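You operate a simulated robot arm through the tools that you are given. There is no shell and no other tool.

You are at the controls of a simulated robot arm. One attempt, no reset.

Task
Fill the steel pot about to the line and warm it to about 60 degrees.
Fine: shut its lid, then set its heat knob to 60; switch the heat off once the display shows it.

The check looks at the end state, three seconds after you hand in, the way a careful person would. Anything else that was tipped, shoved, dropped, spilled or broken makes it a failure. A push-on lid holds only when it is set on centred and level and pressed home; a screw cap is set on level and turned clockwise until tight.

Robot
A 6-joint arm with a fingered hand, hanging from a carriage that runs on a gantry, over the field with the corners [-60, -24], [42, -131.2], [223.1, 41.1], [121.1, 148.3] (x, y) and turns from -6.004 to 6.004 rad about z. Base frame: it is fixed where the carriage stands at the start and does not move with it; the origin is on the floor, on the carriage's upright axis, x ahead of it, y to its left, z up. Readings come in cm, rad, newtons and seconds.
With the tool pointing down near the work surface it reaches from about 10 to 46 cm from the robot's upright axis, wherever it stands. Its first joint turns from -2.897 to 2.897 rad. Places, roughly: black pot [240, -10, 90]; black pot drain valve [220, 0, 90]; black pot heat knob [230, 10, 90]; black pot water button [220, 0, 90]; blue dose button [280, 40, 90]; fixer dose button [270, 30, 90]; hood fan switch [210, -10, 80]; spin start button [150, -70, 90]; steel pot [260, 10, 90]; steel pot display [250, 20, 90]; steel pot drain valve [240, 20, 90]; steel pot heat knob [250, 30, 90]; steel pot lid [270, 10, 100]; steel pot water button [250, 30, 90]; tub drain valve [170, -40, 80]; tub tap lever [180, -30, 90]; yellow dose button [280, 40, 90]. Payload 3.7 kg.
The tool frame sits at the grasp point between the pads (the TCP): z along the fingers, y along the line on which they close. The tips reach 2.6 cm beyond it. Largest opening 15.6 cm; the body of the gripper starts 7.3 cm behind the TCP. The gripper is a hand of 4 fingers: y runs from the thumb to the fingers, the wrist lies at [0, 0, -23.9] in the tool frame, and closing takes about 1.5 s.
Orientation is that of the tool frame in the base frame, as a unit quaternion [w, x, y, z]. With the fingers straight down and closing along the base's y, the tool's x points along the base's -x, its y along +y and its z along -z.

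Tools
- The arm moves only by the tool send_rows. Its argument "commands" is one flat list of numbers, 6 for each row, row after row: the shift along the tool's x, y, z in units of 500 mm (1.0 is 500 mm), then the turn, a rotation vector about the tool's x, y, z in units of 60 degrees (1.0 is 60 degrees). In form: [x, y, z, rx, ry, rz, x, y, z, rx, ry, rz, ...]. A call has 1 to 20 rows; each row is the pose to reach, as a shift and turn from the pose commanded when the call began, along the tool's axes at that moment. "jaw" is the gripper command, from -1 (shut) to 1 (fully open), values between in proportion, set as the call begins (left out, the last holds). A call with a number of a shift or a turn outside -1 to 1 is refused whole. Rows are played at 5 a second. More than 5 cm and 0.15 rad between two rows, or a gripper value outside its range, and nothing of the call is played. A pose out of reach is approached as far as the arm can. The call stops where the force on the tool passes 40 N (or 10 N more than at its start, if that is more) or the arm is blocked; 0.2 s more then pass. Each finger travels about 4.5 cm/s and halts on what it meets, pressing with about 28 N; the grip force reading is that of the motor and also rises with nothing between the fingers. The clock runs only during rows and for 0.2 s after the last one: add rows that repeat a pose to give the fingers time. It gives the time, the measured TCP pose, the force on the tool (base axes), the opening and the grip force at its end, in the units of the frame above (readings bear some noise), with the torque about the TCP (base axes, N m) and any sound that the robot's microphone picked up.
- Cameras (640 x 400 px; columns grow to the right, rows downward): "scene" is now at [27.37, -0.65, 178.96]; the picture's right is [-0.07, -1.00, 0.00], its down [-0.81, 0.06, -0.58] and it looks along [0.58, -0.04, -0.81] (base axes); focal length 262 px, centre (320, 200). "wrist" rides on the gripper at [5.8, -5.8, -9.1] in the tool frame; the picture's right is [0.71, 0.71, 0.00], its down [-0.53, 0.53, -0.67] and it looks along [-0.47, 0.47, 0.74] (tool axes); focal length 265 px, centre (320, 200). There is no depth. A picture from a camera that has moved, and an enlarged one, comes with that camera's place and axes in the base frame and with its lens.
- capture(camera): a new picture of that camera. It takes no simulated time.
- move_column(by): slides the trunk up (or, below 0, down) by that many cm; the arm and the scene camera ride with it, the base frame stays. It gives what a move gives, with no picture.
- drive_base(legs): drives the robot by 1 to 6 legs, each [ahead, left, turn to the left] in cm, cm and rad, along the robot's own axes; the way and the turn of a leg run together, so that a leg with both is an arc; at most 150 cm and 3.142 rad a leg. The arm and the cameras ride along, it lands a little off, and it stops where it bumps. It keeps to its track: a leg is cut to what the track allows. It gives what a move gives.
- set_fingers(finger1, finger2, finger3, thumb_bend): sets how far each is bent, from 0 (flat) to 1 (curled in); at 0.3 the hand is open as for a grip, at 0.7 the pads meet at the TCP. One left out holds its place. A second passes; each finger stops where it meets its share of the squeeze, and holds until it gets a number again. A gripper value or a shape takes the hand back. It gives what a move gives, with no picture; readings hold the bend of each and the force on the fingers (four entries, about 0 where the hand has none), thumb and palm.
- set_grasp(shape): the hand has 4 fingers and takes this shape, open, in about a second: jaw (thumb against the fingers, like two jaws); tri (thumb and two fingers); tip (a fingertip pinch); poke (one finger out to press); point (the index stretched); flat (the hand flat); cup (the hand cupped); fist (a fist). The gripper value then closes the fingers along that shape, each until it touches; the sizes above hold for jaw. It gives what a move gives, with no picture.
- pan_tilt(pan, tilt): turns the head with the scene camera to pan (to the left, within 2.705 rad either way) and tilt (down, from -0.506 to 1.204), counted from straight ahead of the robot. It gives what a move gives.
- zoom(camera, box): a new picture of the part [left, top, right, bottom] of that camera's present view, enlarged. It takes no simulated time.
- close_job(): hands the job in; it is judged then, once.

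Places have to be worked out from the pictures, the camera data and where the tool is seen. Open the gripper and draw the arm clear of the work before you hand the job in, unless the task says otherwise.

The tools are called after ">>>" as name(argument=value, ...) on one line, values as JSON. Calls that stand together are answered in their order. send_rows: Moves the arm, as the interface text tells. Its arguments: {"type":"object","properties":{"commands":{"type":"array","items":{"type":"number"}},"jaw":{"type":"number"}},"required":["commands"]} The other tools are called the same way: move_column (by) slides the trunk up or down; set_grasp (shape) gives the hand a shape; set_fingers (finger1, finger2, finger3, thumb_bend) moves the fingers one by one; drive_base (legs) drives the base; pan_tilt (pan, tilt) turns the head that bears the scene camera; capture (camera) takes a picture; zoom (camera, box) takes an enlarged picture of a part of a camera's view; close_job () hands the job in.

At the start:

```text
t: 0.0
position: [46.33, 3.11, 108.48]
ee_rot: [0.0, 0.0, 1.0, 0.0]
wrist_force: [-0.2, -0.5, 0.2]
torque: [-0.03, 0.02, -0.02]
opening: 15.6
finger_force: 0.1
shape: jaw
bend: [0.3, 0.3, 0.3, 0.3]
finger forces: [0.1, 0.0, 0.0, 0.0, 0.1, 0.1]
trunk travel left (down, up): [-62.5, 5.4]
robot x, y, heading: [0.07, 0.17, 0.001]
head pan, tilt: [-0.075, 0.951]
```

scene: 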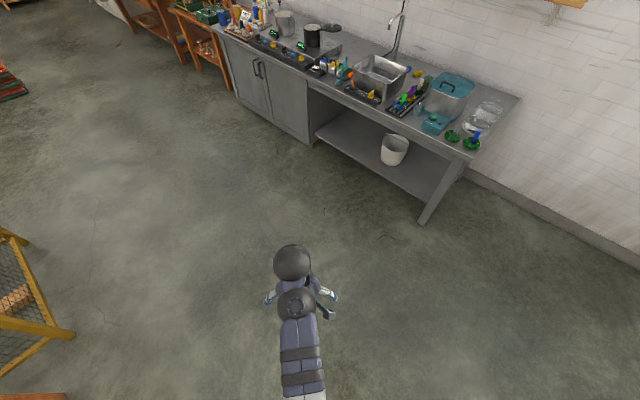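
wrist: 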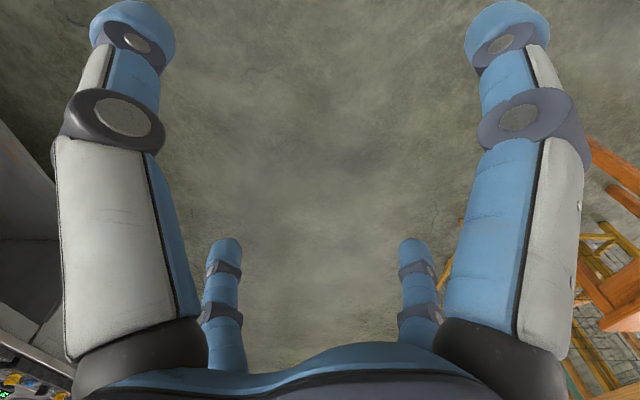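

I start by looking closely at the far counter where the pots are.

>>> zoom(camera="scene", box=[180, 0, 360, 112])

>>> zoom(camera="scene", box=[320, 20, 540, 158])

```text
3.56 times, centred on (270, 56) of scene
camera zoom: at [27.37, -0.65, 178.96], right [-0.07, -1.0, 0.0], down [-0.81, 0.06, -0.58], along [0.58, -0.04, -0.81], focal length 932 px, centre (498, 712)
```

zoom: 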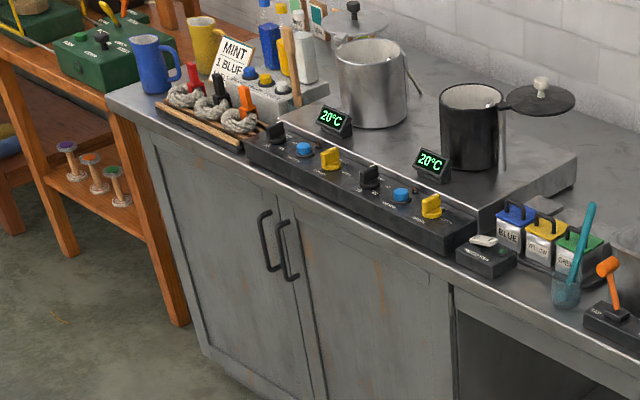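

```text
2.90 times, centred on (430, 89) of scene
camera zoom: at [27.37, -0.65, 178.96], right [-0.07, -1.0, 0.0], down [-0.81, 0.06, -0.58], along [0.58, -0.04, -0.81], focal length 760 px, centre (1, 522)
```

zoom: 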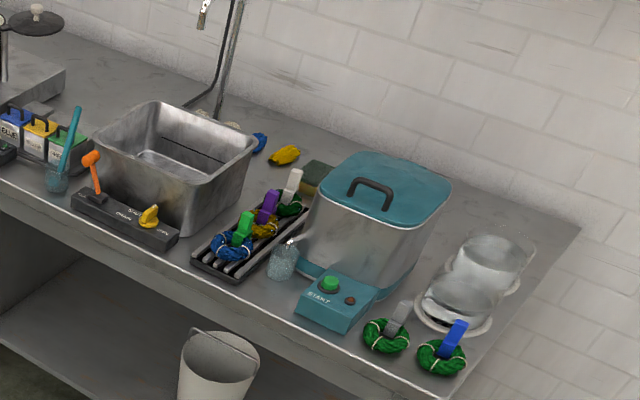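

The steel pot is the left one. Its control group at the left end of the black bar is a black knob, a blue button and a yellow valve, and the lid hangs behind the pot. I raise the trunk a bit and drive toward the counter.

>>> move_column(by=4)

>>> drive_base(legs=[[120, 50, 0], [50, 20, -0.8]])

>>> capture(camera="scene")

```text
t: 0.8
position: [46.35, 3.21, 112.54]
ee_rot: [0.001, 0.0, 1.0, 0.0]
wrist_force: [-0.6, -0.2, 0.4]
torque: [0.03, 0.02, -0.03]
opening: 15.58
finger_force: 0.0
shape: jaw
bend: [0.3, 0.3, 0.3, 0.3]
finger forces: [0.1, 0.0, 0.1, 0.1, 0.0, 0.1]
trunk travel left (down, up): [-66.5, 1.4]
robot x, y, heading: [0.13, -0.19, 0.001]
head pan, tilt: [-0.075, 0.951]
```

```text
t: 10.2
position: [208.73, 19.34, 112.52]
ee_rot: [0.0, 0.387, 0.922, 0.0]
wrist_force: [0.6, 0.9, -0.1]
torque: [0.01, -0.01, -0.01]
opening: 15.59
finger_force: 0.1
shape: jaw
bend: [0.3, 0.3, 0.3, 0.3]
finger forces: [0.0, 0.0, 0.0, 0.1, 0.0, 0.1]
trunk travel left (down, up): [-66.5, 1.4]
robot x, y, heading: [174.08, 50.35, -0.794]
head pan, tilt: [-0.075, 0.951]
```

```text
taken
camera scene: at [192.93, 30.29, 182.96], right [-0.76, -0.64, 0.0], down [-0.52, 0.62, -0.58], along [0.37, -0.44, -0.81], focal length 262 px, centre (320, 200)
```

scene: 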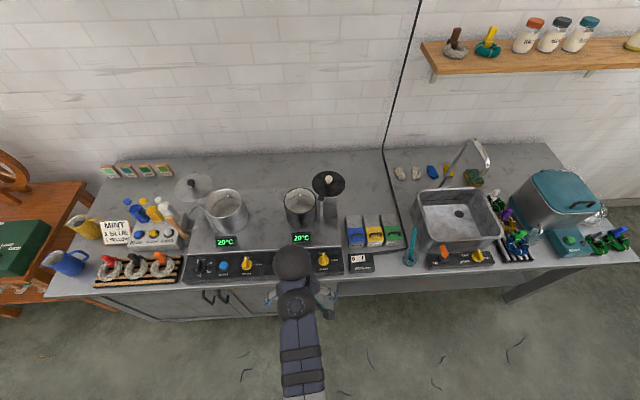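

The robot now faces the counter. I zoom on the steel pot and its controls.

>>> zoom(camera="scene", box=[160, 160, 360, 285])

```text
3.20 times, centred on (260, 222) of scene
camera zoom: at [192.93, 30.29, 182.96], right [-0.76, -0.64, 0.0], down [-0.52, 0.62, -0.58], along [0.37, -0.44, -0.81], focal length 839 px, centre (512, 128)
```

zoom: 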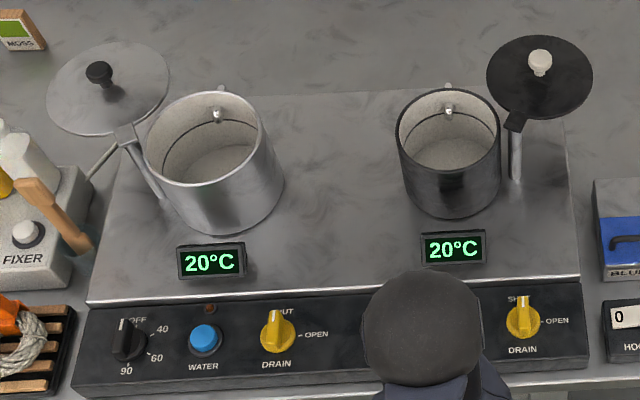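

From this view, the pot is about 85 cm ahead and 30 cm left of the carriage, the knob about 65 ahead and 39 left, and the button about 64 ahead and 30 left. I drive left about 26 cm, staying back for now, and look again.

>>> drive_base(legs=[[0, 26, 0]])

>>> pan_tilt(pan=0.0, tilt=0.85)

>>> capture(camera="scene")

>>> capture(camera="wrist")

```text
t: 12.0
position: [227.05, 37.26, 112.47]
ee_rot: [0.0, 0.39, 0.921, 0.0]
wrist_force: [-0.7, 0.0, -0.1]
torque: [0.01, 0.01, -0.03]
opening: 15.61
finger_force: 0.1
shape: jaw
bend: [0.3, 0.3, 0.3, 0.3]
finger forces: [0.0, 0.1, 0.0, 0.0, 0.0, 0.0]
trunk travel left (down, up): [-66.5, 1.4]
robot x, y, heading: [192.19, 68.17, -0.799]
head pan, tilt: [-0.075, 0.951]
```

```text
t: 12.7
position: [226.99, 37.17, 112.6]
ee_rot: [0.0, 0.389, 0.921, -0.001]
wrist_force: [-0.6, 0.0, 0.0]
torque: [0.02, 0.02, -0.02]
opening: 15.58
finger_force: 0.0
shape: jaw
bend: [0.3, 0.3, 0.3, 0.3]
finger forces: [0.0, 0.0, 0.0, 0.0, 0.0, 0.1]
trunk travel left (down, up): [-66.5, 1.4]
robot x, y, heading: [192.44, 68.4, -0.796]
head pan, tilt: [0.0, 0.85]
```

```text
taken
camera scene: at [212.03, 48.13, 183.72], right [-0.72, -0.7, 0.0], down [-0.52, 0.54, -0.66], along [0.46, -0.47, -0.75], focal length 262 px, centre (320, 200)
```

scene: 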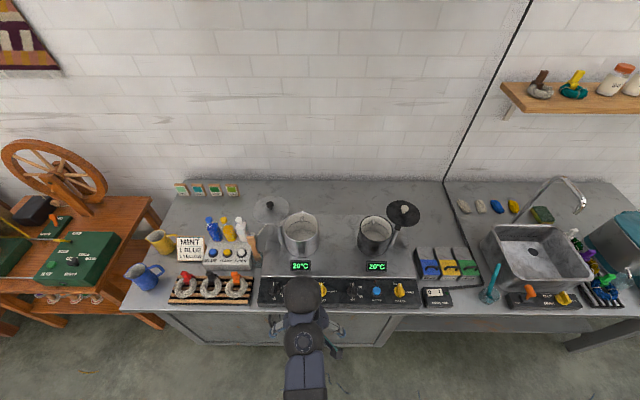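

```text
taken
camera wrist: at [218.93, 37.31, 121.66], right [0.01, 1.0, 0.0], down [0.74, -0.01, 0.67], along [0.67, -0.01, -0.74], focal length 265 px, centre (320, 200)
```

wrist: 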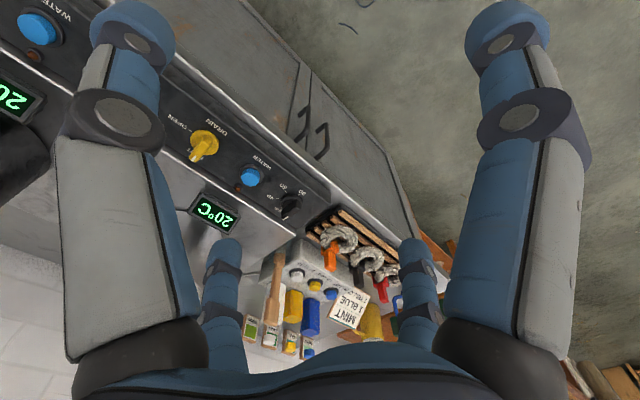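

I zoom on the pot area from this new viewpoint so I can triangulate.

>>> zoom(camera="scene", box=[240, 180, 420, 292])

>>> zoom(camera="wrist", box=[140, 80, 340, 260])

```text
3.56 times, centred on (330, 236) of scene
camera zoom: at [212.03, 48.13, 183.72], right [-0.72, -0.7, 0.0], down [-0.52, 0.54, -0.66], along [0.46, -0.47, -0.75], focal length 932 px, centre (284, 72)
```

zoom: 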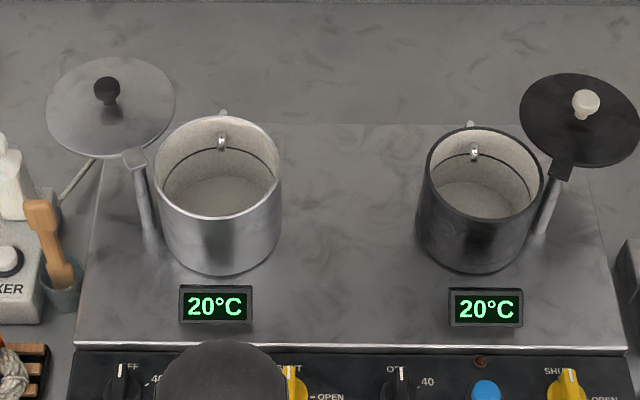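

```text
2.22 times, centred on (240, 170) of wrist
camera zoom: at [218.93, 37.31, 121.66], right [0.01, 1.0, 0.0], down [0.74, -0.01, 0.67], along [0.67, -0.01, -0.74], focal length 590 px, centre (498, 267)
```

zoom: 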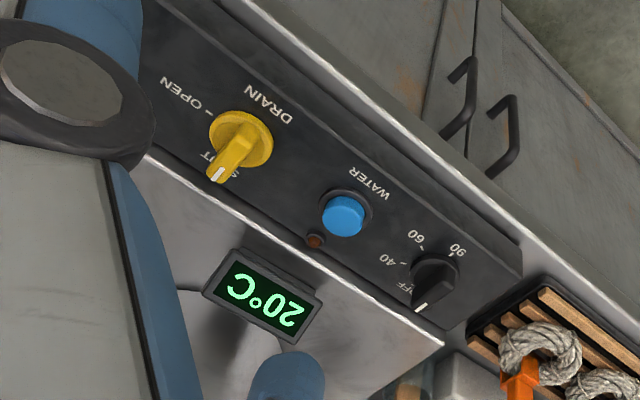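

Triangulating the two views gives these positions:
- **Pot rim centre:** about (259, 10, 99.6), radius 7.
- **Lid centre:** about (275, 13, 99), with its knob top near z 102.
- **Lid post:** about (266.6, 16).
- **Button:** about (247, 25, 84).
- **Heat knob:** about (255, 31, 83).

The lid swings about the post. I drive closer with the hand still above everything.

>>> drive_base(legs=[[28, 2, 0]])

>>> pan_tilt(pan=0.0, tilt=1.1)

>>> capture(camera="scene")

>>> capture(camera="wrist")

```text
t: 14.6
position: [247.63, 18.53, 112.52]
ee_rot: [0.001, 0.391, 0.921, 0.0]
wrist_force: [1.4, -0.4, -0.1]
torque: [-0.02, 0.03, -0.01]
opening: 15.59
finger_force: 0.1
shape: jaw
bend: [0.3, 0.3, 0.3, 0.3]
finger forces: [0.0, 0.1, 0.0, 0.0, 0.0, 0.0]
trunk travel left (down, up): [-66.5, 1.4]
robot x, y, heading: [213.33, 49.87, -0.809]
head pan, tilt: [0.0, 0.85]
```

```text
t: 15.4
position: [247.81, 18.49, 112.52]
ee_rot: [0.0, 0.391, 0.921, -0.001]
wrist_force: [-0.7, -0.5, -0.1]
torque: [0.01, -0.02, -0.01]
opening: 15.59
finger_force: 0.0
shape: jaw
bend: [0.3, 0.3, 0.3, 0.3]
finger forces: [0.1, 0.1, 0.0, 0.1, 0.0, 0.0]
trunk travel left (down, up): [-66.5, 1.4]
robot x, y, heading: [213.06, 49.85, -0.8]
head pan, tilt: [0.0, 1.1]
```

```text
taken
camera scene: at [231.7, 30.59, 181.96], right [-0.72, -0.69, 0.0], down [-0.62, 0.64, -0.45], along [0.32, -0.33, -0.89], focal length 262 px, centre (320, 200)
```

scene: 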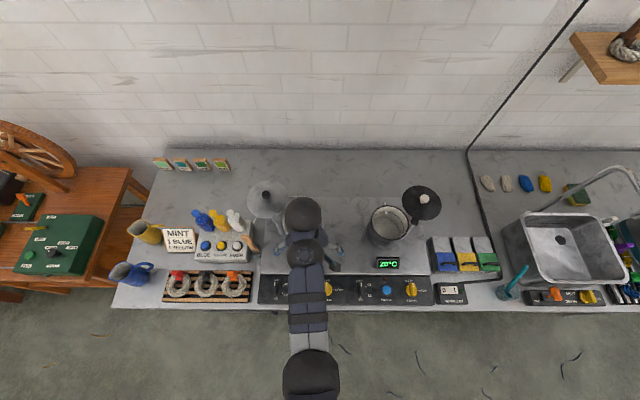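

```text
taken
camera wrist: at [239.6, 18.67, 121.65], right [0.02, 1.0, 0.0], down [0.74, -0.01, 0.67], along [0.67, -0.01, -0.74], focal length 265 px, centre (320, 200)
```

wrist: 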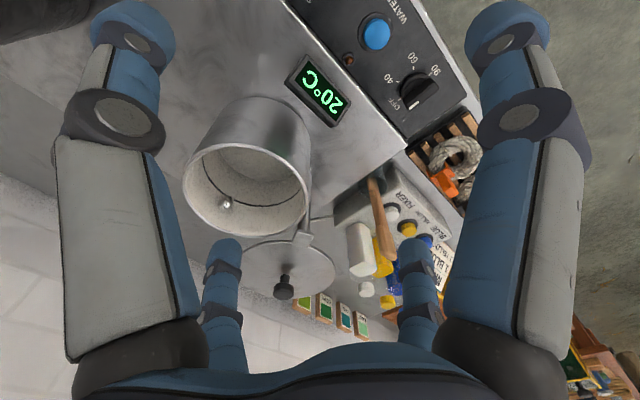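

The wrist view confirms the rim at (259, 10, ~99), the button near (245.5, 25, 87) and the knob near (252.3, 30.5, 87). Next I form the poking hand and see where the finger lies.

>>> set_grasp(shape="poke")

>>> capture(camera="wrist")

>>> zoom(camera="scene", box=[220, 160, 420, 320])

```text
t: 16.3
position: [247.81, 18.62, 112.53]
ee_rot: [0.0, 0.39, 0.921, 0.0]
wrist_force: [-0.1, 0.3, -0.6]
torque: [0.0, -0.01, 0.02]
opening: 0.0
finger_force: 0.1
shape: poke
bend: [1.0, 1.0, 1.0, 0.91]
finger forces: [0.1, 0.0, 0.1, 0.0, 0.0, 0.0]
trunk travel left (down, up): [-66.5, 1.4]
robot x, y, heading: [213.43, 49.38, -0.807]
head pan, tilt: [0.0, 1.1]
```

```text
taken
camera wrist: at [239.6, 18.67, 121.66], right [0.02, 1.0, 0.0], down [0.74, -0.01, 0.67], along [0.67, -0.01, -0.74], focal length 265 px, centre (320, 200)
```

wrist: 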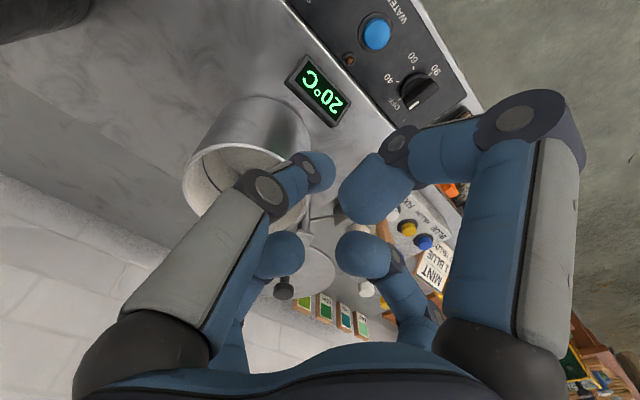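

```text
2.50 times, centred on (320, 240) of scene
camera zoom: at [231.7, 30.6, 181.95], right [-0.72, -0.69, 0.0], down [-0.62, 0.64, -0.45], along [0.32, -0.33, -0.89], focal length 655 px, centre (320, 100)
```

zoom: 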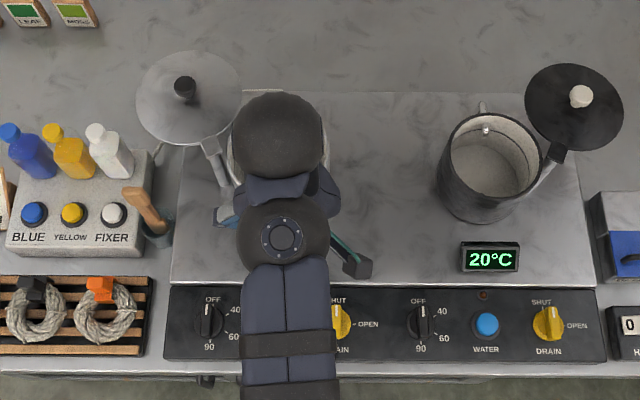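

In the poke shape every digit looks curled, so there is no clear pressing point. I try the jaw shape fully shut instead, with the pads meeting at the TCP, for a well-defined tip.

>>> set_grasp(shape="jaw")

>>> send_rows(commands=[0, 0, 0, 0, 0, 0, 0, 0, 0, 0, 0, 0, 0, 0, 0, 0, 0, 0, 0, 0, 0, 0, 0, 0, 0, 0, 0, 0, 0, 0, 0, 0, 0, 0, 0, 0, 0, 0, 0, 0, 0, 0, 0, 0, 0, 0, 0, 0, 0, 0, 0, 0, 0, 0], jaw=-1)

>>> capture(camera="wrist")

```text
t: 17.2
position: [247.79, 18.48, 112.5]
ee_rot: [0.0, 0.391, 0.921, 0.0]
wrist_force: [-0.8, -0.8, 0.6]
torque: [-0.02, 0.02, -0.03]
opening: 15.6
finger_force: 0.1
shape: jaw
bend: [0.3, 0.3, 0.3, 0.3]
finger forces: [0.0, 0.1, 0.0, 0.0, 0.1, 0.0]
trunk travel left (down, up): [-66.5, 1.4]
robot x, y, heading: [213.68, 49.88, -0.8]
head pan, tilt: [0.0, 1.1]
```

```text
t: 19.2
position: [247.71, 18.61, 112.46]
ee_rot: [0.0, 0.391, 0.92, 0.0]
wrist_force: [0.1, 0.9, -0.6]
torque: [0.01, 0.0, 0.02]
opening: 0.01
finger_force: 4.9
shape: jaw
bend: [0.7, 0.7, 0.7, 0.7]
finger forces: [0.1, 0.1, 0.1, 0.0, 0.0, 0.1]
trunk travel left (down, up): [-66.5, 1.4]
robot x, y, heading: [213.58, 49.86, -0.798]
head pan, tilt: [0.0, 1.1]
```

```text
taken
camera wrist: at [239.6, 18.67, 121.65], right [0.02, 1.0, 0.0], down [0.74, -0.01, 0.67], along [0.67, -0.01, -0.74], focal length 265 px, centre (320, 200)
```

wrist: 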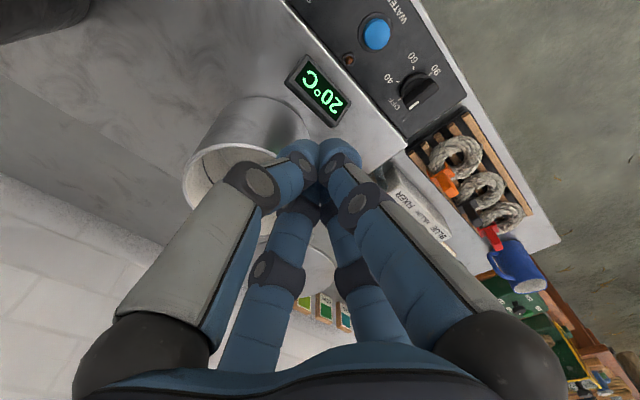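

The four tips now converge to one point 2.6 cm beyond the TCP. I move it over the water button and come down to about 7 cm above it to check alignment.

>>> send_rows(commands=[0.04, 0.02, 0, 0, 0, 0, 0.08, 0.04, 0, 0, 0, 0, 0.1226, 0.0586, 0, 0, 0, 0, 0.1226, 0.0586, 0.06, 0, 0, 0, 0.1226, 0.0586, 0.12, 0, 0, 0, 0.1226, 0.0586, 0.18, 0, 0, 0, 0.1226, 0.0586, 0.24, 0, 0, 0, 0.1226, 0.0586, 0.3, 0, 0, 0, 0.1226, 0.0586, 0.3, 0, 0, 0])

>>> capture(camera="wrist")

>>> zoom(camera="scene", box=[220, 180, 400, 320])

```text
t: 21.2
position: [245.71, 24.87, 97.5]
ee_rot: [0.0, 0.391, 0.92, 0.0]
wrist_force: [-0.9, 0.4, 0.2]
torque: [0.02, 0.02, 0.03]
opening: 0.01
finger_force: 28.4
shape: jaw
bend: [0.7, 0.7, 0.7, 0.7]
finger forces: [0.1, 0.1, 0.0, 0.0, 0.0, 0.1]
trunk travel left (down, up): [-66.5, 1.4]
robot x, y, heading: [213.41, 49.7, -0.798]
head pan, tilt: [0.0, 1.1]
```

```text
taken
camera wrist: at [237.53, 24.97, 106.71], right [0.02, 1.0, 0.0], down [0.74, -0.01, 0.67], along [0.67, -0.01, -0.74], focal length 265 px, centre (320, 200)
```

wrist: 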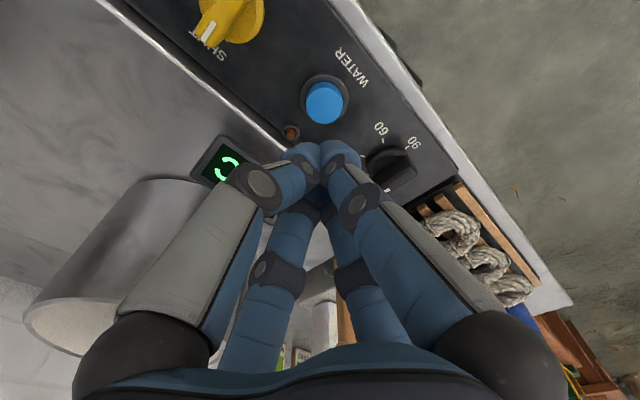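

```text
2.86 times, centred on (310, 250) of scene
camera zoom: at [231.7, 30.6, 181.95], right [-0.72, -0.69, 0.0], down [-0.62, 0.64, -0.45], along [0.32, -0.33, -0.89], focal length 749 px, centre (349, 57)
```

zoom: 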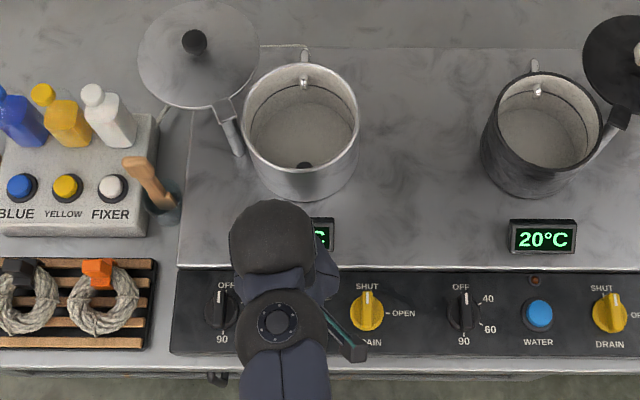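

The wrist view puts the button at about (245.9, 25.25) with its top near z 85.5–86. I correct slightly and lower the tip to just above it.

>>> send_rows(commands=[0.003, 0.0084, 0.03, 0, 0, 0, 0.003, 0.0084, 0.07, 0, 0, 0, 0.003, 0.0084, 0.11, 0, 0, 0, 0.003, 0.0084, 0.14, 0, 0, 0, 0.003, 0.0084, 0.15, 0, 0, 0])

>>> capture(camera="wrist")

>>> capture(camera="scene")

```text
t: 22.4
position: [245.68, 25.59, 90.41]
ee_rot: [0.0, 0.39, 0.921, 0.0]
wrist_force: [0.2, -0.9, -0.3]
torque: [-0.02, -0.03, 0.04]
opening: 0.01
finger_force: 27.9
shape: jaw
bend: [0.7, 0.7, 0.7, 0.7]
finger forces: [0.0, 0.1, 0.1, 0.1, 0.0, 0.1]
trunk travel left (down, up): [-66.5, 1.4]
robot x, y, heading: [213.63, 49.48, -0.799]
head pan, tilt: [0.0, 1.1]
```

```text
taken
camera wrist: at [237.54, 25.64, 99.47], right [0.02, 1.0, 0.0], down [0.74, -0.01, 0.67], along [0.67, -0.01, -0.74], focal length 265 px, centre (320, 200)
```

wrist: 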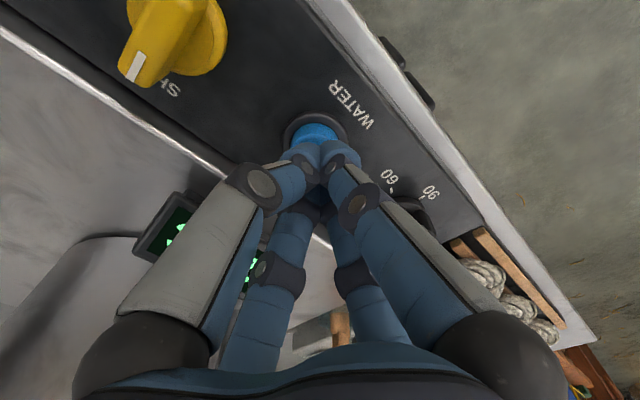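

```text
taken
camera scene: at [231.7, 30.6, 181.96], right [-0.72, -0.69, 0.0], down [-0.62, 0.64, -0.45], along [0.32, -0.33, -0.89], focal length 262 px, centre (320, 200)
```

scene: 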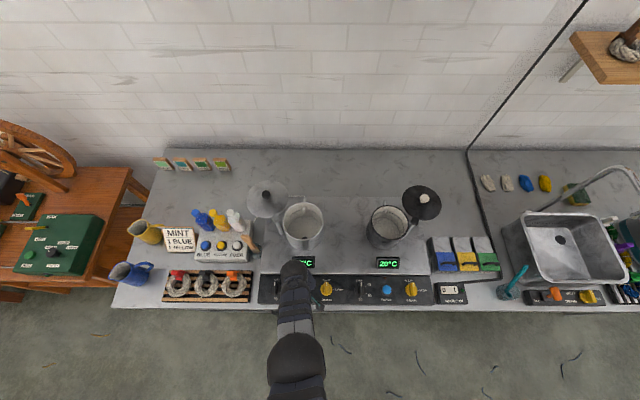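

The tip is just above the button. I press down slowly in small steps and watch the force and listen for sound.

>>> send_rows(commands=[0, -0.004, 0.01, 0, 0, 0, 0, -0.004, 0.02, 0, 0, 0, 0, -0.004, 0.03, 0, 0, 0])

>>> zoom(camera="scene", box=[240, 180, 360, 260])

>>> capture(camera="wrist")

```text
t: 23.2
position: [245.0, 25.94, 89.57]
ee_rot: [0.001, 0.39, 0.921, -0.001]
wrist_force: [-0.2, 0.6, -0.7]
torque: [0.01, -0.01, 0.01]
opening: 0.0
finger_force: 28.6
shape: jaw
bend: [0.7, 0.7, 0.7, 0.7]
finger forces: [0.0, 0.0, 0.0, 0.0, 0.0, 0.0]
out of reach, approached as far as the arm can: row 1, 2, 3
trunk travel left (down, up): [-66.5, 1.4]
robot x, y, heading: [213.42, 49.87, -0.801]
head pan, tilt: [0.0, 1.1]
```

```text
5.00 times, centred on (300, 220) of scene
camera zoom: at [231.7, 30.59, 181.96], right [-0.72, -0.69, 0.0], down [-0.62, 0.64, -0.45], along [0.32, -0.33, -0.89], focal length 1311 px, centre (420, 100)
```

zoom: 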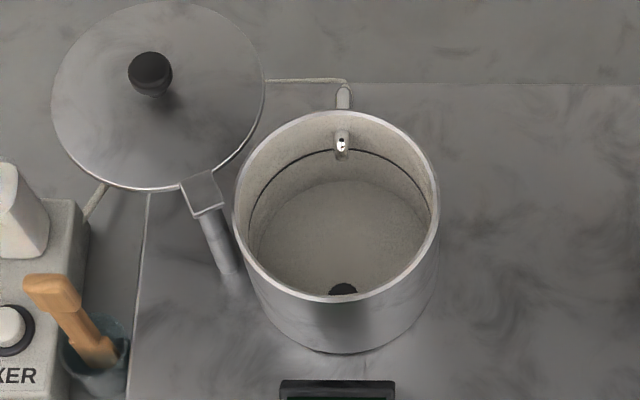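

```text
taken
camera wrist: at [236.78, 25.99, 98.78], right [0.02, 1.0, 0.0], down [0.74, -0.01, 0.67], along [0.67, -0.01, -0.74], focal length 265 px, centre (320, 200)
```

wrist: 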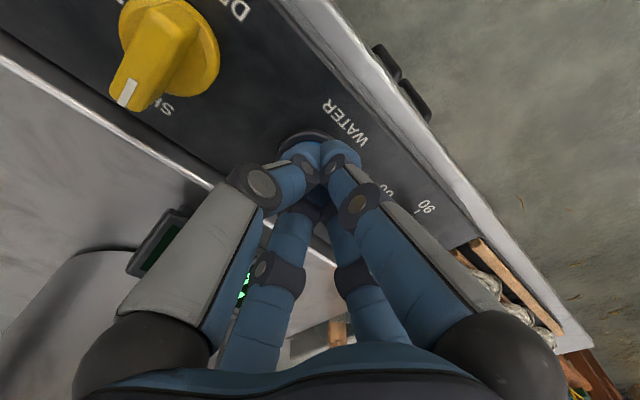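

The arm ran out of downward reach. I raise the hand, lower the trunk by about 15 cm for more reach, and try again.

>>> send_rows(commands=[0, 0, -0.06, 0, 0, 0, 0, 0, -0.14, 0, 0, 0, 0, 0, -0.22, 0, 0, 0, 0, 0, -0.3, 0, 0, 0, 0, 0, -0.3, 0, 0, 0])

>>> move_column(by=-12)

>>> capture(camera="scene")

>>> capture(camera="wrist")

```text
t: 24.4
position: [244.86, 25.9, 104.55]
ee_rot: [0.0, 0.391, 0.92, 0.0]
wrist_force: [-0.4, 0.2, -0.5]
torque: [0.01, 0.01, 0.0]
opening: 0.0
finger_force: 27.8
shape: jaw
bend: [0.7, 0.7, 0.7, 0.7]
finger forces: [0.1, 0.1, 0.0, 0.0, 0.0, 0.0]
trunk travel left (down, up): [-66.5, 1.4]
robot x, y, heading: [213.33, 49.45, -0.8]
head pan, tilt: [0.0, 1.1]
```

```text
t: 25.9
position: [244.86, 25.94, 92.59]
ee_rot: [0.0, 0.392, 0.92, 0.001]
wrist_force: [0.3, -0.1, -0.5]
torque: [0.04, -0.03, -0.02]
opening: 0.0
finger_force: 28.4
shape: jaw
bend: [0.7, 0.7, 0.7, 0.7]
finger forces: [0.0, 0.0, 0.0, 0.0, 0.1, 0.0]
trunk travel left (down, up): [-54.5, 13.4]
robot x, y, heading: [213.3, 49.57, -0.803]
head pan, tilt: [0.0, 1.1]
```

```text
taken
camera scene: at [231.7, 30.6, 169.96], right [-0.72, -0.69, 0.0], down [-0.62, 0.64, -0.45], along [0.32, -0.33, -0.89], focal length 262 px, centre (320, 200)
```

scene: 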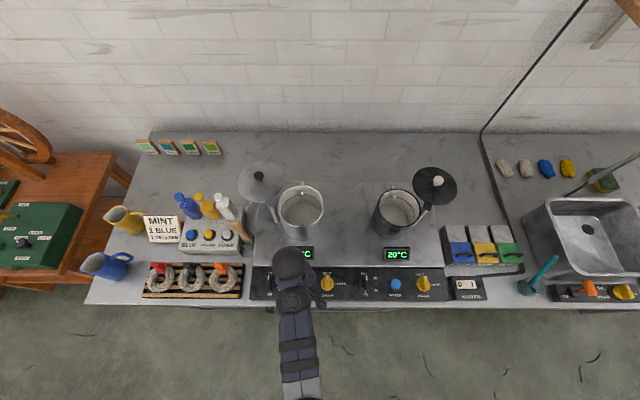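

```text
taken
camera wrist: at [236.79, 26.03, 101.73], right [0.02, 1.0, 0.0], down [0.74, -0.01, 0.67], along [0.67, -0.01, -0.74], focal length 265 px, centre (320, 200)
```

wrist: 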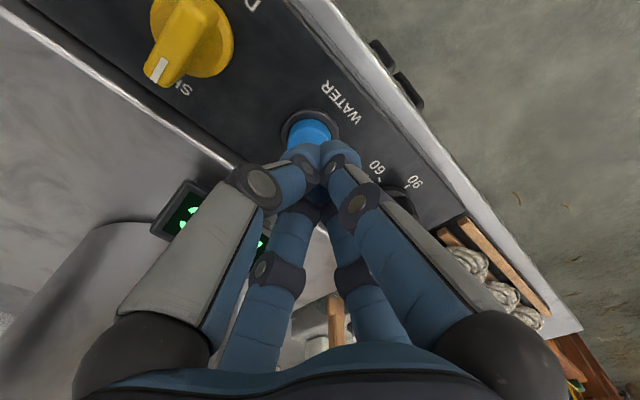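

The trunk is lower now. I shift about 1.2 cm forward onto the button centre, then press down slowly.

>>> send_rows(commands=[-0.024, 0.005, 0, 0, 0, 0, -0.024, 0.005, 0.03, 0, 0, 0, -0.024, 0.005, 0.06, 0, 0, 0, -0.024, 0.005, 0.07, 0, 0, 0, -0.024, 0.005, 0.08, 0, 0, 0])

>>> capture(camera="wrist")

```text
t: 27.1
position: [245.86, 25.22, 88.56]
ee_rot: [-0.001, 0.391, 0.92, -0.001]
wrist_force: [-1.9, 1.7, 11.1]
torque: [0.07, 0.02, 0.04]
opening: 0.0
finger_force: 27.7
shape: jaw
bend: [0.7, 0.7, 0.7, 0.7]
finger forces: [0.0, 0.0, 0.0, 0.0, 0.0, 0.0]
trunk travel left (down, up): [-54.5, 13.4]
robot x, y, heading: [213.25, 49.67, -0.805]
head pan, tilt: [0.0, 1.1]
heard: click
```

```text
taken
camera wrist: at [237.78, 25.34, 97.77], right [0.02, 1.0, 0.0], down [0.74, -0.01, 0.67], along [0.67, -0.01, -0.74], focal length 265 px, centre (320, 200)
```

wrist: 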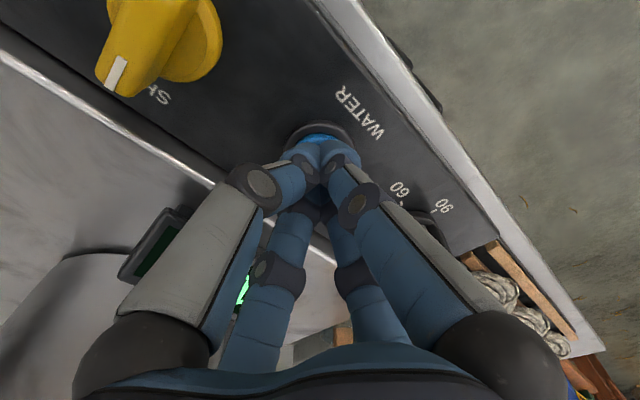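

A click came with 11 N of force, so the button is pressed. I look at the pot to see whether water runs.

>>> zoom(camera="scene", box=[230, 160, 390, 260])

```text
4.00 times, centred on (310, 210) of scene
camera zoom: at [231.69, 30.6, 169.98], right [-0.72, -0.69, 0.0], down [-0.62, 0.64, -0.45], along [0.32, -0.33, -0.89], focal length 1048 px, centre (360, 160)
```

zoom: 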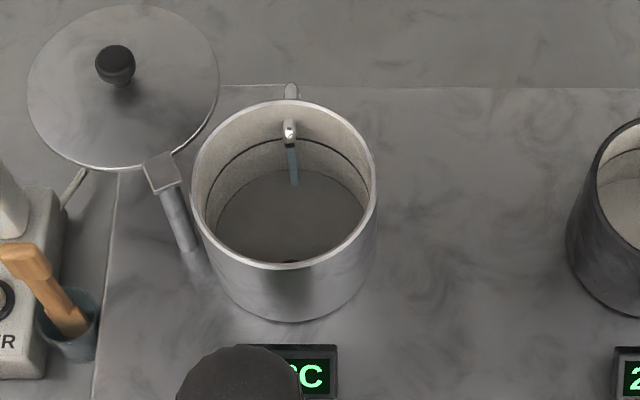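

Water is flowing from the spout. I hold the press for about a second and check the level.

>>> send_rows(commands=[0, 0, 0, 0, 0, 0, 0, 0, 0, 0, 0, 0, 0, 0, 0, 0, 0, 0, 0, 0, 0, 0, 0, 0])

>>> zoom(camera="scene", box=[230, 160, 390, 260])

```text
t: 28.1
position: [245.9, 25.3, 88.51]
ee_rot: [0.0, 0.39, 0.921, 0.001]
wrist_force: [-2.0, 1.9, 12.2]
torque: [0.11, 0.01, 0.0]
opening: 0.0
finger_force: 28.0
shape: jaw
bend: [0.7, 0.7, 0.7, 0.7]
finger forces: [0.0, 0.1, 0.1, 0.1, 0.0, 0.0]
trunk travel left (down, up): [-54.5, 13.4]
robot x, y, heading: [213.19, 49.64, -0.801]
head pan, tilt: [0.0, 1.1]
```

```text
4.00 times, centred on (310, 210) of scene
camera zoom: at [231.71, 30.59, 169.96], right [-0.72, -0.69, 0.0], down [-0.62, 0.64, -0.45], along [0.32, -0.33, -0.89], focal length 1048 px, centre (360, 160)
```

zoom: 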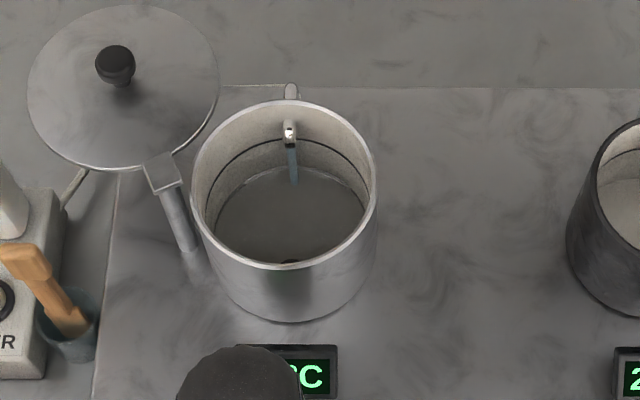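

The level is rising slowly, with the back edge moving from row about 170 to 166 and the line at about 137. I hold for 3 more seconds.

>>> send_rows(commands=[0, 0, 0, 0, 0, 0, 0, 0, 0, 0, 0, 0, 0, 0, 0, 0, 0, 0, 0, 0, 0, 0, 0, 0, 0, 0, 0, 0, 0, 0, 0, 0, 0, 0, 0, 0, 0, 0, 0, 0, 0, 0, 0, 0, 0, 0, 0, 0, 0, 0, 0, 0, 0, 0, 0, 0, 0, 0, 0, 0, 0, 0, 0, 0, 0, 0, 0, 0, 0, 0, 0, 0, 0, 0, 0, 0, 0, 0, 0, 0, 0, 0, 0, 0])

>>> zoom(camera="scene", box=[230, 160, 390, 260])

```text
t: 31.1
position: [245.83, 25.31, 88.55]
ee_rot: [0.0, 0.391, 0.92, 0.0]
wrist_force: [-1.3, 0.9, 13.2]
torque: [0.07, 0.0, -0.03]
opening: 0.0
finger_force: 28.0
shape: jaw
bend: [0.7, 0.7, 0.7, 0.7]
finger forces: [0.0, 0.1, 0.0, 0.0, 0.0, 0.0]
trunk travel left (down, up): [-54.5, 13.4]
robot x, y, heading: [213.07, 49.6, -0.801]
head pan, tilt: [0.0, 1.1]
```

```text
4.00 times, centred on (310, 210) of scene
camera zoom: at [231.71, 30.59, 169.96], right [-0.72, -0.69, 0.0], down [-0.62, 0.64, -0.45], along [0.32, -0.33, -0.89], focal length 1048 px, centre (360, 160)
```

zoom: 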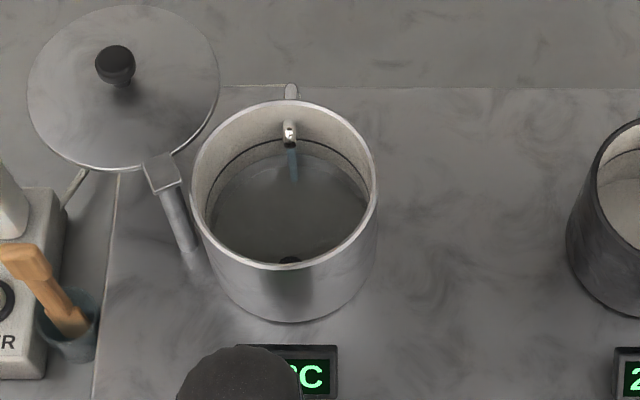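

The back edge is now about row 153 and rising about 4.4 px/s, against a line near 138. I hold for another 1.8 s and recheck closer.

>>> send_rows(commands=[0, 0, 0, 0, 0, 0, 0, 0, 0, 0, 0, 0, 0, 0, 0, 0, 0, 0, 0, 0, 0, 0, 0, 0, 0, 0, 0, 0, 0, 0, 0, 0, 0, 0, 0, 0, 0, 0, 0, 0, 0, 0, 0, 0, 0, 0, 0, 0])

>>> zoom(camera="scene", box=[270, 180, 334, 230])

```text
t: 32.9
position: [245.81, 25.16, 88.67]
ee_rot: [0.0, 0.39, 0.921, 0.0]
wrist_force: [-1.7, 1.7, 13.4]
torque: [0.09, 0.02, -0.01]
opening: 0.01
finger_force: 28.2
shape: jaw
bend: [0.7, 0.7, 0.7, 0.7]
finger forces: [0.0, 0.0, 0.0, 0.0, 0.0, 0.0]
trunk travel left (down, up): [-54.5, 13.4]
robot x, y, heading: [213.35, 49.66, -0.801]
head pan, tilt: [0.0, 1.1]
```

```text
8.00 times, centred on (302, 205) of scene
camera zoom: at [231.71, 30.59, 169.96], right [-0.72, -0.69, 0.0], down [-0.62, 0.64, -0.45], along [0.32, -0.33, -0.89], focal length 2097 px, centre (464, 160)
```

zoom: 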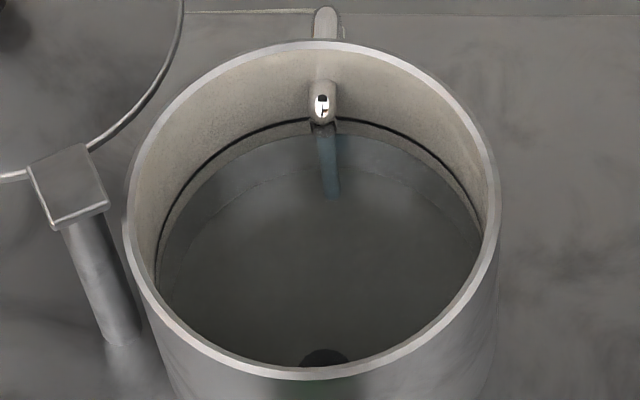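

The water edge is about 1.5 s short of the line. I release now to learn whether the button is hold-to-run or a toggle.

>>> send_rows(commands=[0, 0, -0.03, 0, 0, 0])

>>> zoom(camera="scene", box=[270, 180, 334, 230])

```text
t: 33.3
position: [245.78, 25.31, 90.08]
ee_rot: [-0.001, 0.391, 0.92, 0.0]
wrist_force: [-0.4, 0.6, 0.3]
torque: [0.0, 0.01, 0.01]
opening: 0.01
finger_force: 28.1
shape: jaw
bend: [0.7, 0.7, 0.7, 0.7]
finger forces: [0.0, 0.0, 0.1, 0.0, 0.0, 0.0]
trunk travel left (down, up): [-54.5, 13.4]
robot x, y, heading: [213.48, 49.43, -0.798]
head pan, tilt: [0.0, 1.1]
```

```text
8.00 times, centred on (302, 205) of scene
camera zoom: at [231.7, 30.59, 169.93], right [-0.72, -0.69, 0.0], down [-0.62, 0.64, -0.45], along [0.32, -0.33, -0.89], focal length 2097 px, centre (464, 160)
```

zoom: 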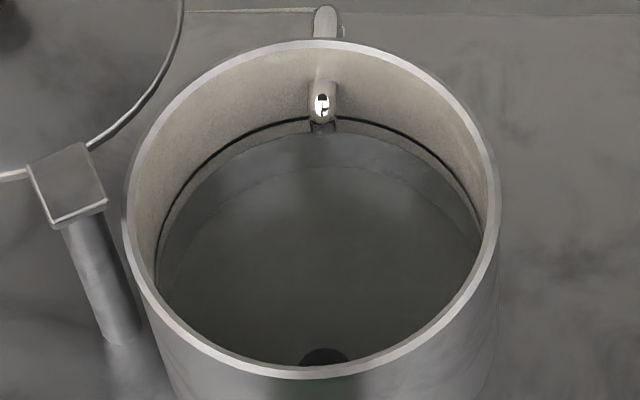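

Releasing stopped the water, so it is hold-to-run. I press again for a bit under a second and check while still holding.

>>> send_rows(commands=[0, 0, 0.03, 0, 0, 0, 0, 0, 0.03, 0, 0, 0, 0, 0, 0.03, 0, 0, 0, 0, 0, 0.03, 0, 0, 0])

>>> zoom(camera="scene", box=[270, 180, 334, 230])

```text
t: 34.3
position: [245.95, 25.14, 88.54]
ee_rot: [0.0, 0.39, 0.921, 0.0]
wrist_force: [-3.1, 2.2, 14.8]
torque: [0.1, 0.05, -0.03]
opening: 0.0
finger_force: 28.0
shape: jaw
bend: [0.7, 0.7, 0.7, 0.7]
finger forces: [0.1, 0.1, 0.0, 0.0, 0.1, 0.0]
trunk travel left (down, up): [-54.5, 13.4]
robot x, y, heading: [213.24, 49.44, -0.804]
head pan, tilt: [0.0, 1.1]
heard: click
```

```text
8.00 times, centred on (302, 205) of scene
camera zoom: at [231.7, 30.6, 169.97], right [-0.72, -0.69, 0.0], down [-0.62, 0.64, -0.45], along [0.32, -0.33, -0.89], focal length 2097 px, centre (464, 160)
```

zoom: 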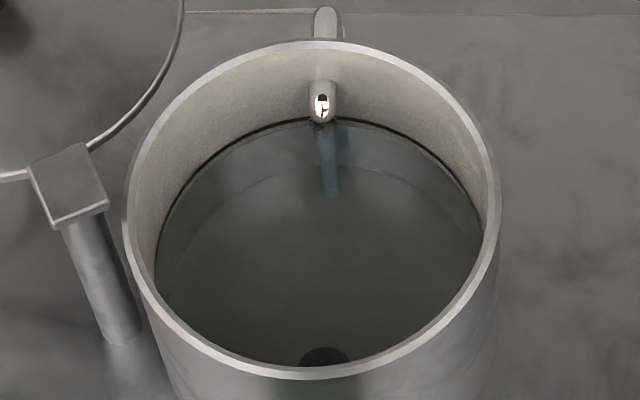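

The edge is now about 0.5 s short of the line. I hold one more row and then release and lift clear.

>>> send_rows(commands=[0, 0, 0, 0, 0, 0, 0, 0, -0.04, 0, 0, 0, 0, 0, -0.1, 0, 0, 0, 0, 0, -0.18, 0, 0, 0, 0, 0, -0.26, 0, 0, 0, 0, 0, -0.3, 0, 0, 0])

>>> zoom(camera="scene", box=[270, 180, 334, 230])

>>> capture(camera="wrist")

```text
t: 35.7
position: [246.59, 24.79, 101.97]
ee_rot: [0.0, 0.391, 0.92, 0.0]
wrist_force: [-0.8, -0.2, -0.9]
torque: [-0.03, -0.02, 0.02]
opening: 0.0
finger_force: 28.2
shape: jaw
bend: [0.7, 0.7, 0.7, 0.7]
finger forces: [0.1, 0.0, 0.1, 0.0, 0.0, 0.1]
out of reach, approached as far as the arm can: row 6
trunk travel left (down, up): [-54.5, 13.4]
robot x, y, heading: [213.25, 49.58, -0.804]
head pan, tilt: [0.0, 1.1]
```

```text
8.00 times, centred on (302, 205) of scene
camera zoom: at [231.7, 30.6, 169.95], right [-0.72, -0.69, 0.0], down [-0.62, 0.64, -0.45], along [0.32, -0.33, -0.89], focal length 2097 px, centre (464, 160)
```

zoom: 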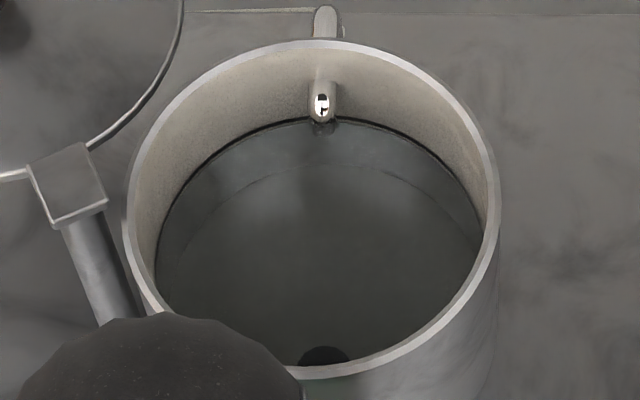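

```text
taken
camera wrist: at [238.44, 24.85, 111.15], right [0.02, 1.0, 0.0], down [0.74, -0.01, 0.67], along [0.67, -0.01, -0.74], focal length 265 px, centre (320, 200)
```

wrist: 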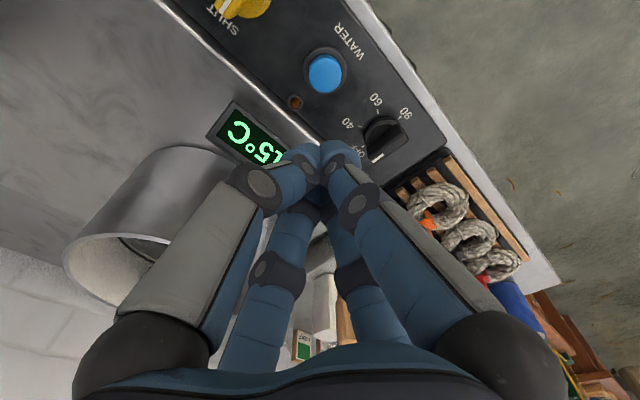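

The water now sits at the line, and the display reads about 15 °C with the fresh water. Next is the lid: I raise the trunk and drive to the front limit of the field, since the lid knob is far.

>>> move_column(by=11)

>>> drive_base(legs=[[13, 1.5, 0]])

>>> capture(camera="scene")

>>> capture(camera="wrist")

```text
t: 37.1
position: [246.56, 24.64, 112.97]
ee_rot: [0.0, 0.391, 0.92, 0.0]
wrist_force: [0.3, -0.2, -0.2]
torque: [-0.01, -0.02, 0.01]
opening: 0.02
finger_force: 27.9
shape: jaw
bend: [0.7, 0.7, 0.7, 0.7]
finger forces: [0.1, 0.0, 0.1, 0.0, 0.0, 0.1]
trunk travel left (down, up): [-65.5, 2.4]
robot x, y, heading: [212.86, 49.79, -0.802]
head pan, tilt: [0.0, 1.1]
```

```text
t: 38.4
position: [256.35, 16.49, 113.07]
ee_rot: [-0.001, 0.39, 0.921, -0.001]
wrist_force: [-0.2, -0.6, 0.9]
torque: [0.04, -0.03, 0.01]
opening: 0.0
finger_force: 28.1
shape: jaw
bend: [0.7, 0.7, 0.7, 0.7]
finger forces: [0.1, 0.1, 0.1, 0.0, 0.1, 0.1]
trunk travel left (down, up): [-65.5, 2.4]
robot x, y, heading: [222.76, 41.17, -0.8]
head pan, tilt: [0.0, 1.1]
```

```text
taken
camera scene: at [241.31, 22.34, 180.96], right [-0.72, -0.7, 0.0], down [-0.62, 0.64, -0.45], along [0.32, -0.33, -0.89], focal length 262 px, centre (320, 200)
```

scene: 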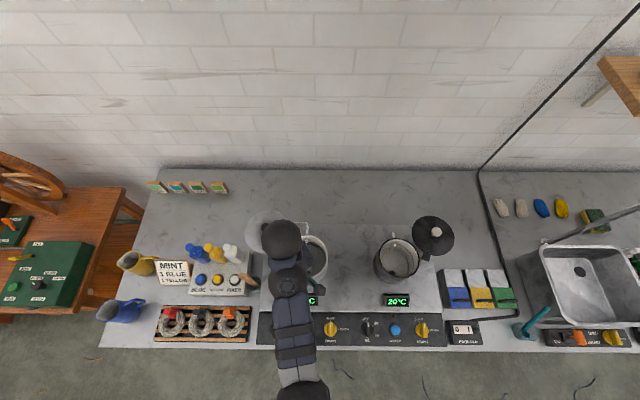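

```text
taken
camera wrist: at [248.07, 16.6, 122.11], right [0.02, 1.0, 0.0], down [0.74, -0.01, 0.67], along [0.67, -0.01, -0.74], focal length 265 px, centre (320, 200)
```

wrist: 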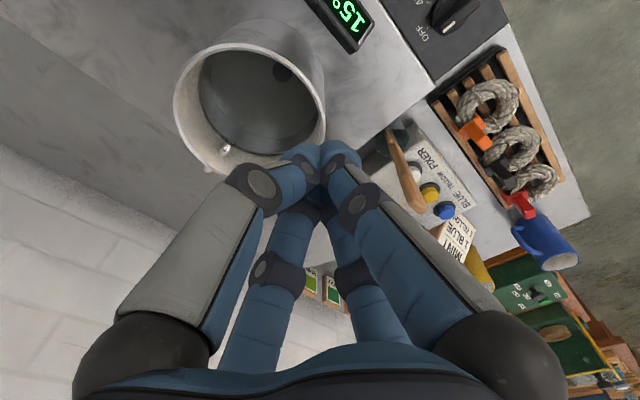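

The robot is at the corner of its field. The lid knob axis is at about (275, 12.8) with its top near z 102, and the post is at (266.5, 16). I tilt the hand outward about 40° while moving to a point above the near-left side of the lid knob, staying high.

>>> send_rows(commands=[-0.0367, 0.0477, 0, 0, -0.111, 0, -0.0733, 0.0953, 0, 0, -0.222, 0, -0.11, 0.143, 0, 0, -0.333, 0, -0.1467, 0.1907, 0, 0, -0.444, 0, -0.1833, 0.2383, 0, 0, -0.555, 0, -0.22, 0.286, 0, 0, -0.667, 0, -0.22, 0.286, 0, 0, -0.667, 0])

>>> capture(camera="wrist")

>>> capture(camera="scene")

```text
t: 40.0
position: [268.58, 20.87, 121.67]
ee_rot: [0.315, 0.367, 0.865, -0.133]
wrist_force: [-0.3, 0.0, -0.3]
torque: [0.01, 0.02, 0.0]
opening: 0.01
finger_force: 28.1
shape: jaw
bend: [0.7, 0.7, 0.7, 0.7]
finger forces: [0.0, 0.0, 0.0, 0.0, 0.1, 0.1]
out of reach, approached as far as the arm can: row 4, 5, 6, 7
trunk travel left (down, up): [-65.5, 2.4]
robot x, y, heading: [222.95, 40.91, -0.798]
head pan, tilt: [0.0, 1.1]
```

```text
taken
camera wrist: at [257.4, 24.14, 124.95], right [0.13, 0.88, -0.45], down [0.36, 0.38, 0.85], along [0.92, -0.27, -0.27], focal length 265 px, centre (320, 200)
```

wrist: 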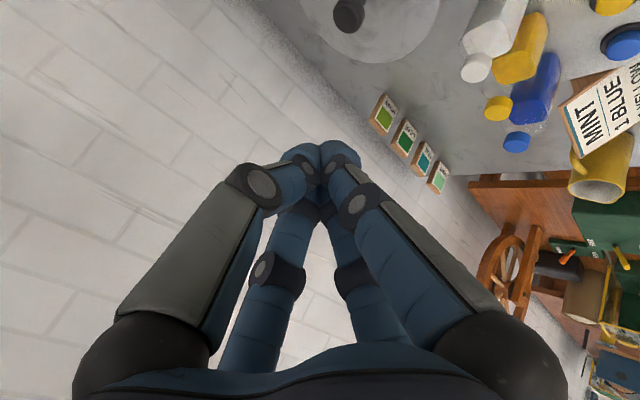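

```text
taken
camera scene: at [241.31, 22.34, 180.95], right [-0.72, -0.7, 0.0], down [-0.62, 0.64, -0.45], along [0.32, -0.33, -0.89], focal length 262 px, centre (320, 200)
```

scene: 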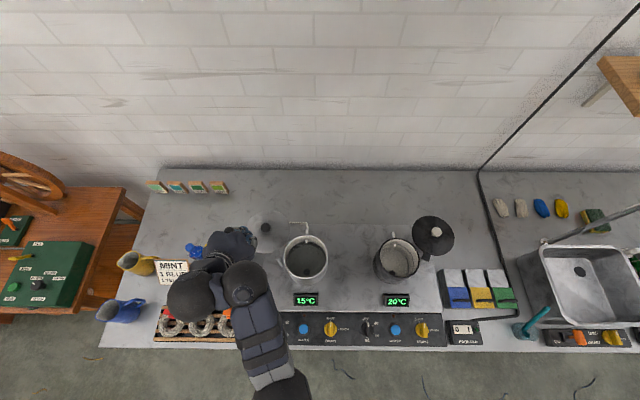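

The tilted pose is out of reach at this trunk height, and the arm ended about 9 cm too high. I lower the trunk by 11 cm and try again from there.

>>> move_column(by=-11)

>>> send_rows(commands=[0, 0, 0.02, 0, 0, 0, 0, 0, 0.04, 0, 0, 0, 0, 0, 0.06, 0, 0, 0])

>>> capture(camera="scene")

```text
t: 41.4
position: [268.65, 20.8, 110.74]
ee_rot: [0.315, 0.366, 0.865, -0.133]
wrist_force: [0.4, 0.0, 0.6]
torque: [-0.01, 0.0, -0.01]
opening: 0.0
finger_force: 28.3
shape: jaw
bend: [0.7, 0.7, 0.7, 0.7]
finger forces: [0.0, 0.0, 0.0, 0.1, 0.0, 0.1]
trunk travel left (down, up): [-54.5, 13.4]
robot x, y, heading: [223.02, 41.48, -0.8]
head pan, tilt: [0.0, 1.1]
```

```text
t: 42.2
position: [268.58, 20.17, 110.6]
ee_rot: [0.313, 0.367, 0.866, -0.133]
wrist_force: [0.3, 0.3, 0.3]
torque: [-0.02, 0.01, -0.01]
opening: 0.0
finger_force: 28.0
shape: jaw
bend: [0.7, 0.7, 0.7, 0.7]
finger forces: [0.1, 0.0, 0.0, 0.0, 0.0, 0.1]
out of reach, approached as far as the arm can: row 1, 2, 3
trunk travel left (down, up): [-54.5, 13.4]
robot x, y, heading: [222.81, 41.15, -0.8]
head pan, tilt: [0.0, 1.1]
```

```text
taken
camera scene: at [241.31, 22.34, 169.96], right [-0.72, -0.7, 0.0], down [-0.62, 0.64, -0.45], along [0.32, -0.33, -0.89], focal length 262 px, centre (320, 200)
```

scene: 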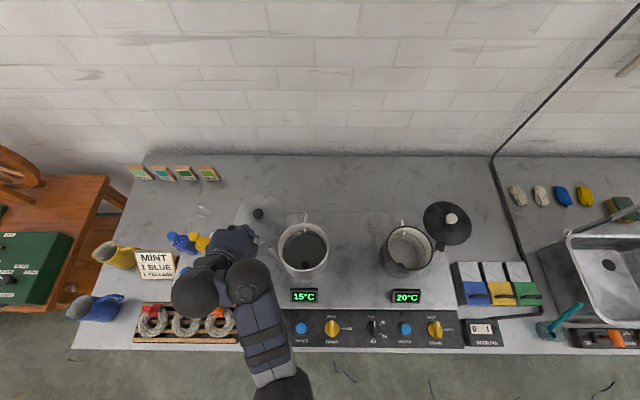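

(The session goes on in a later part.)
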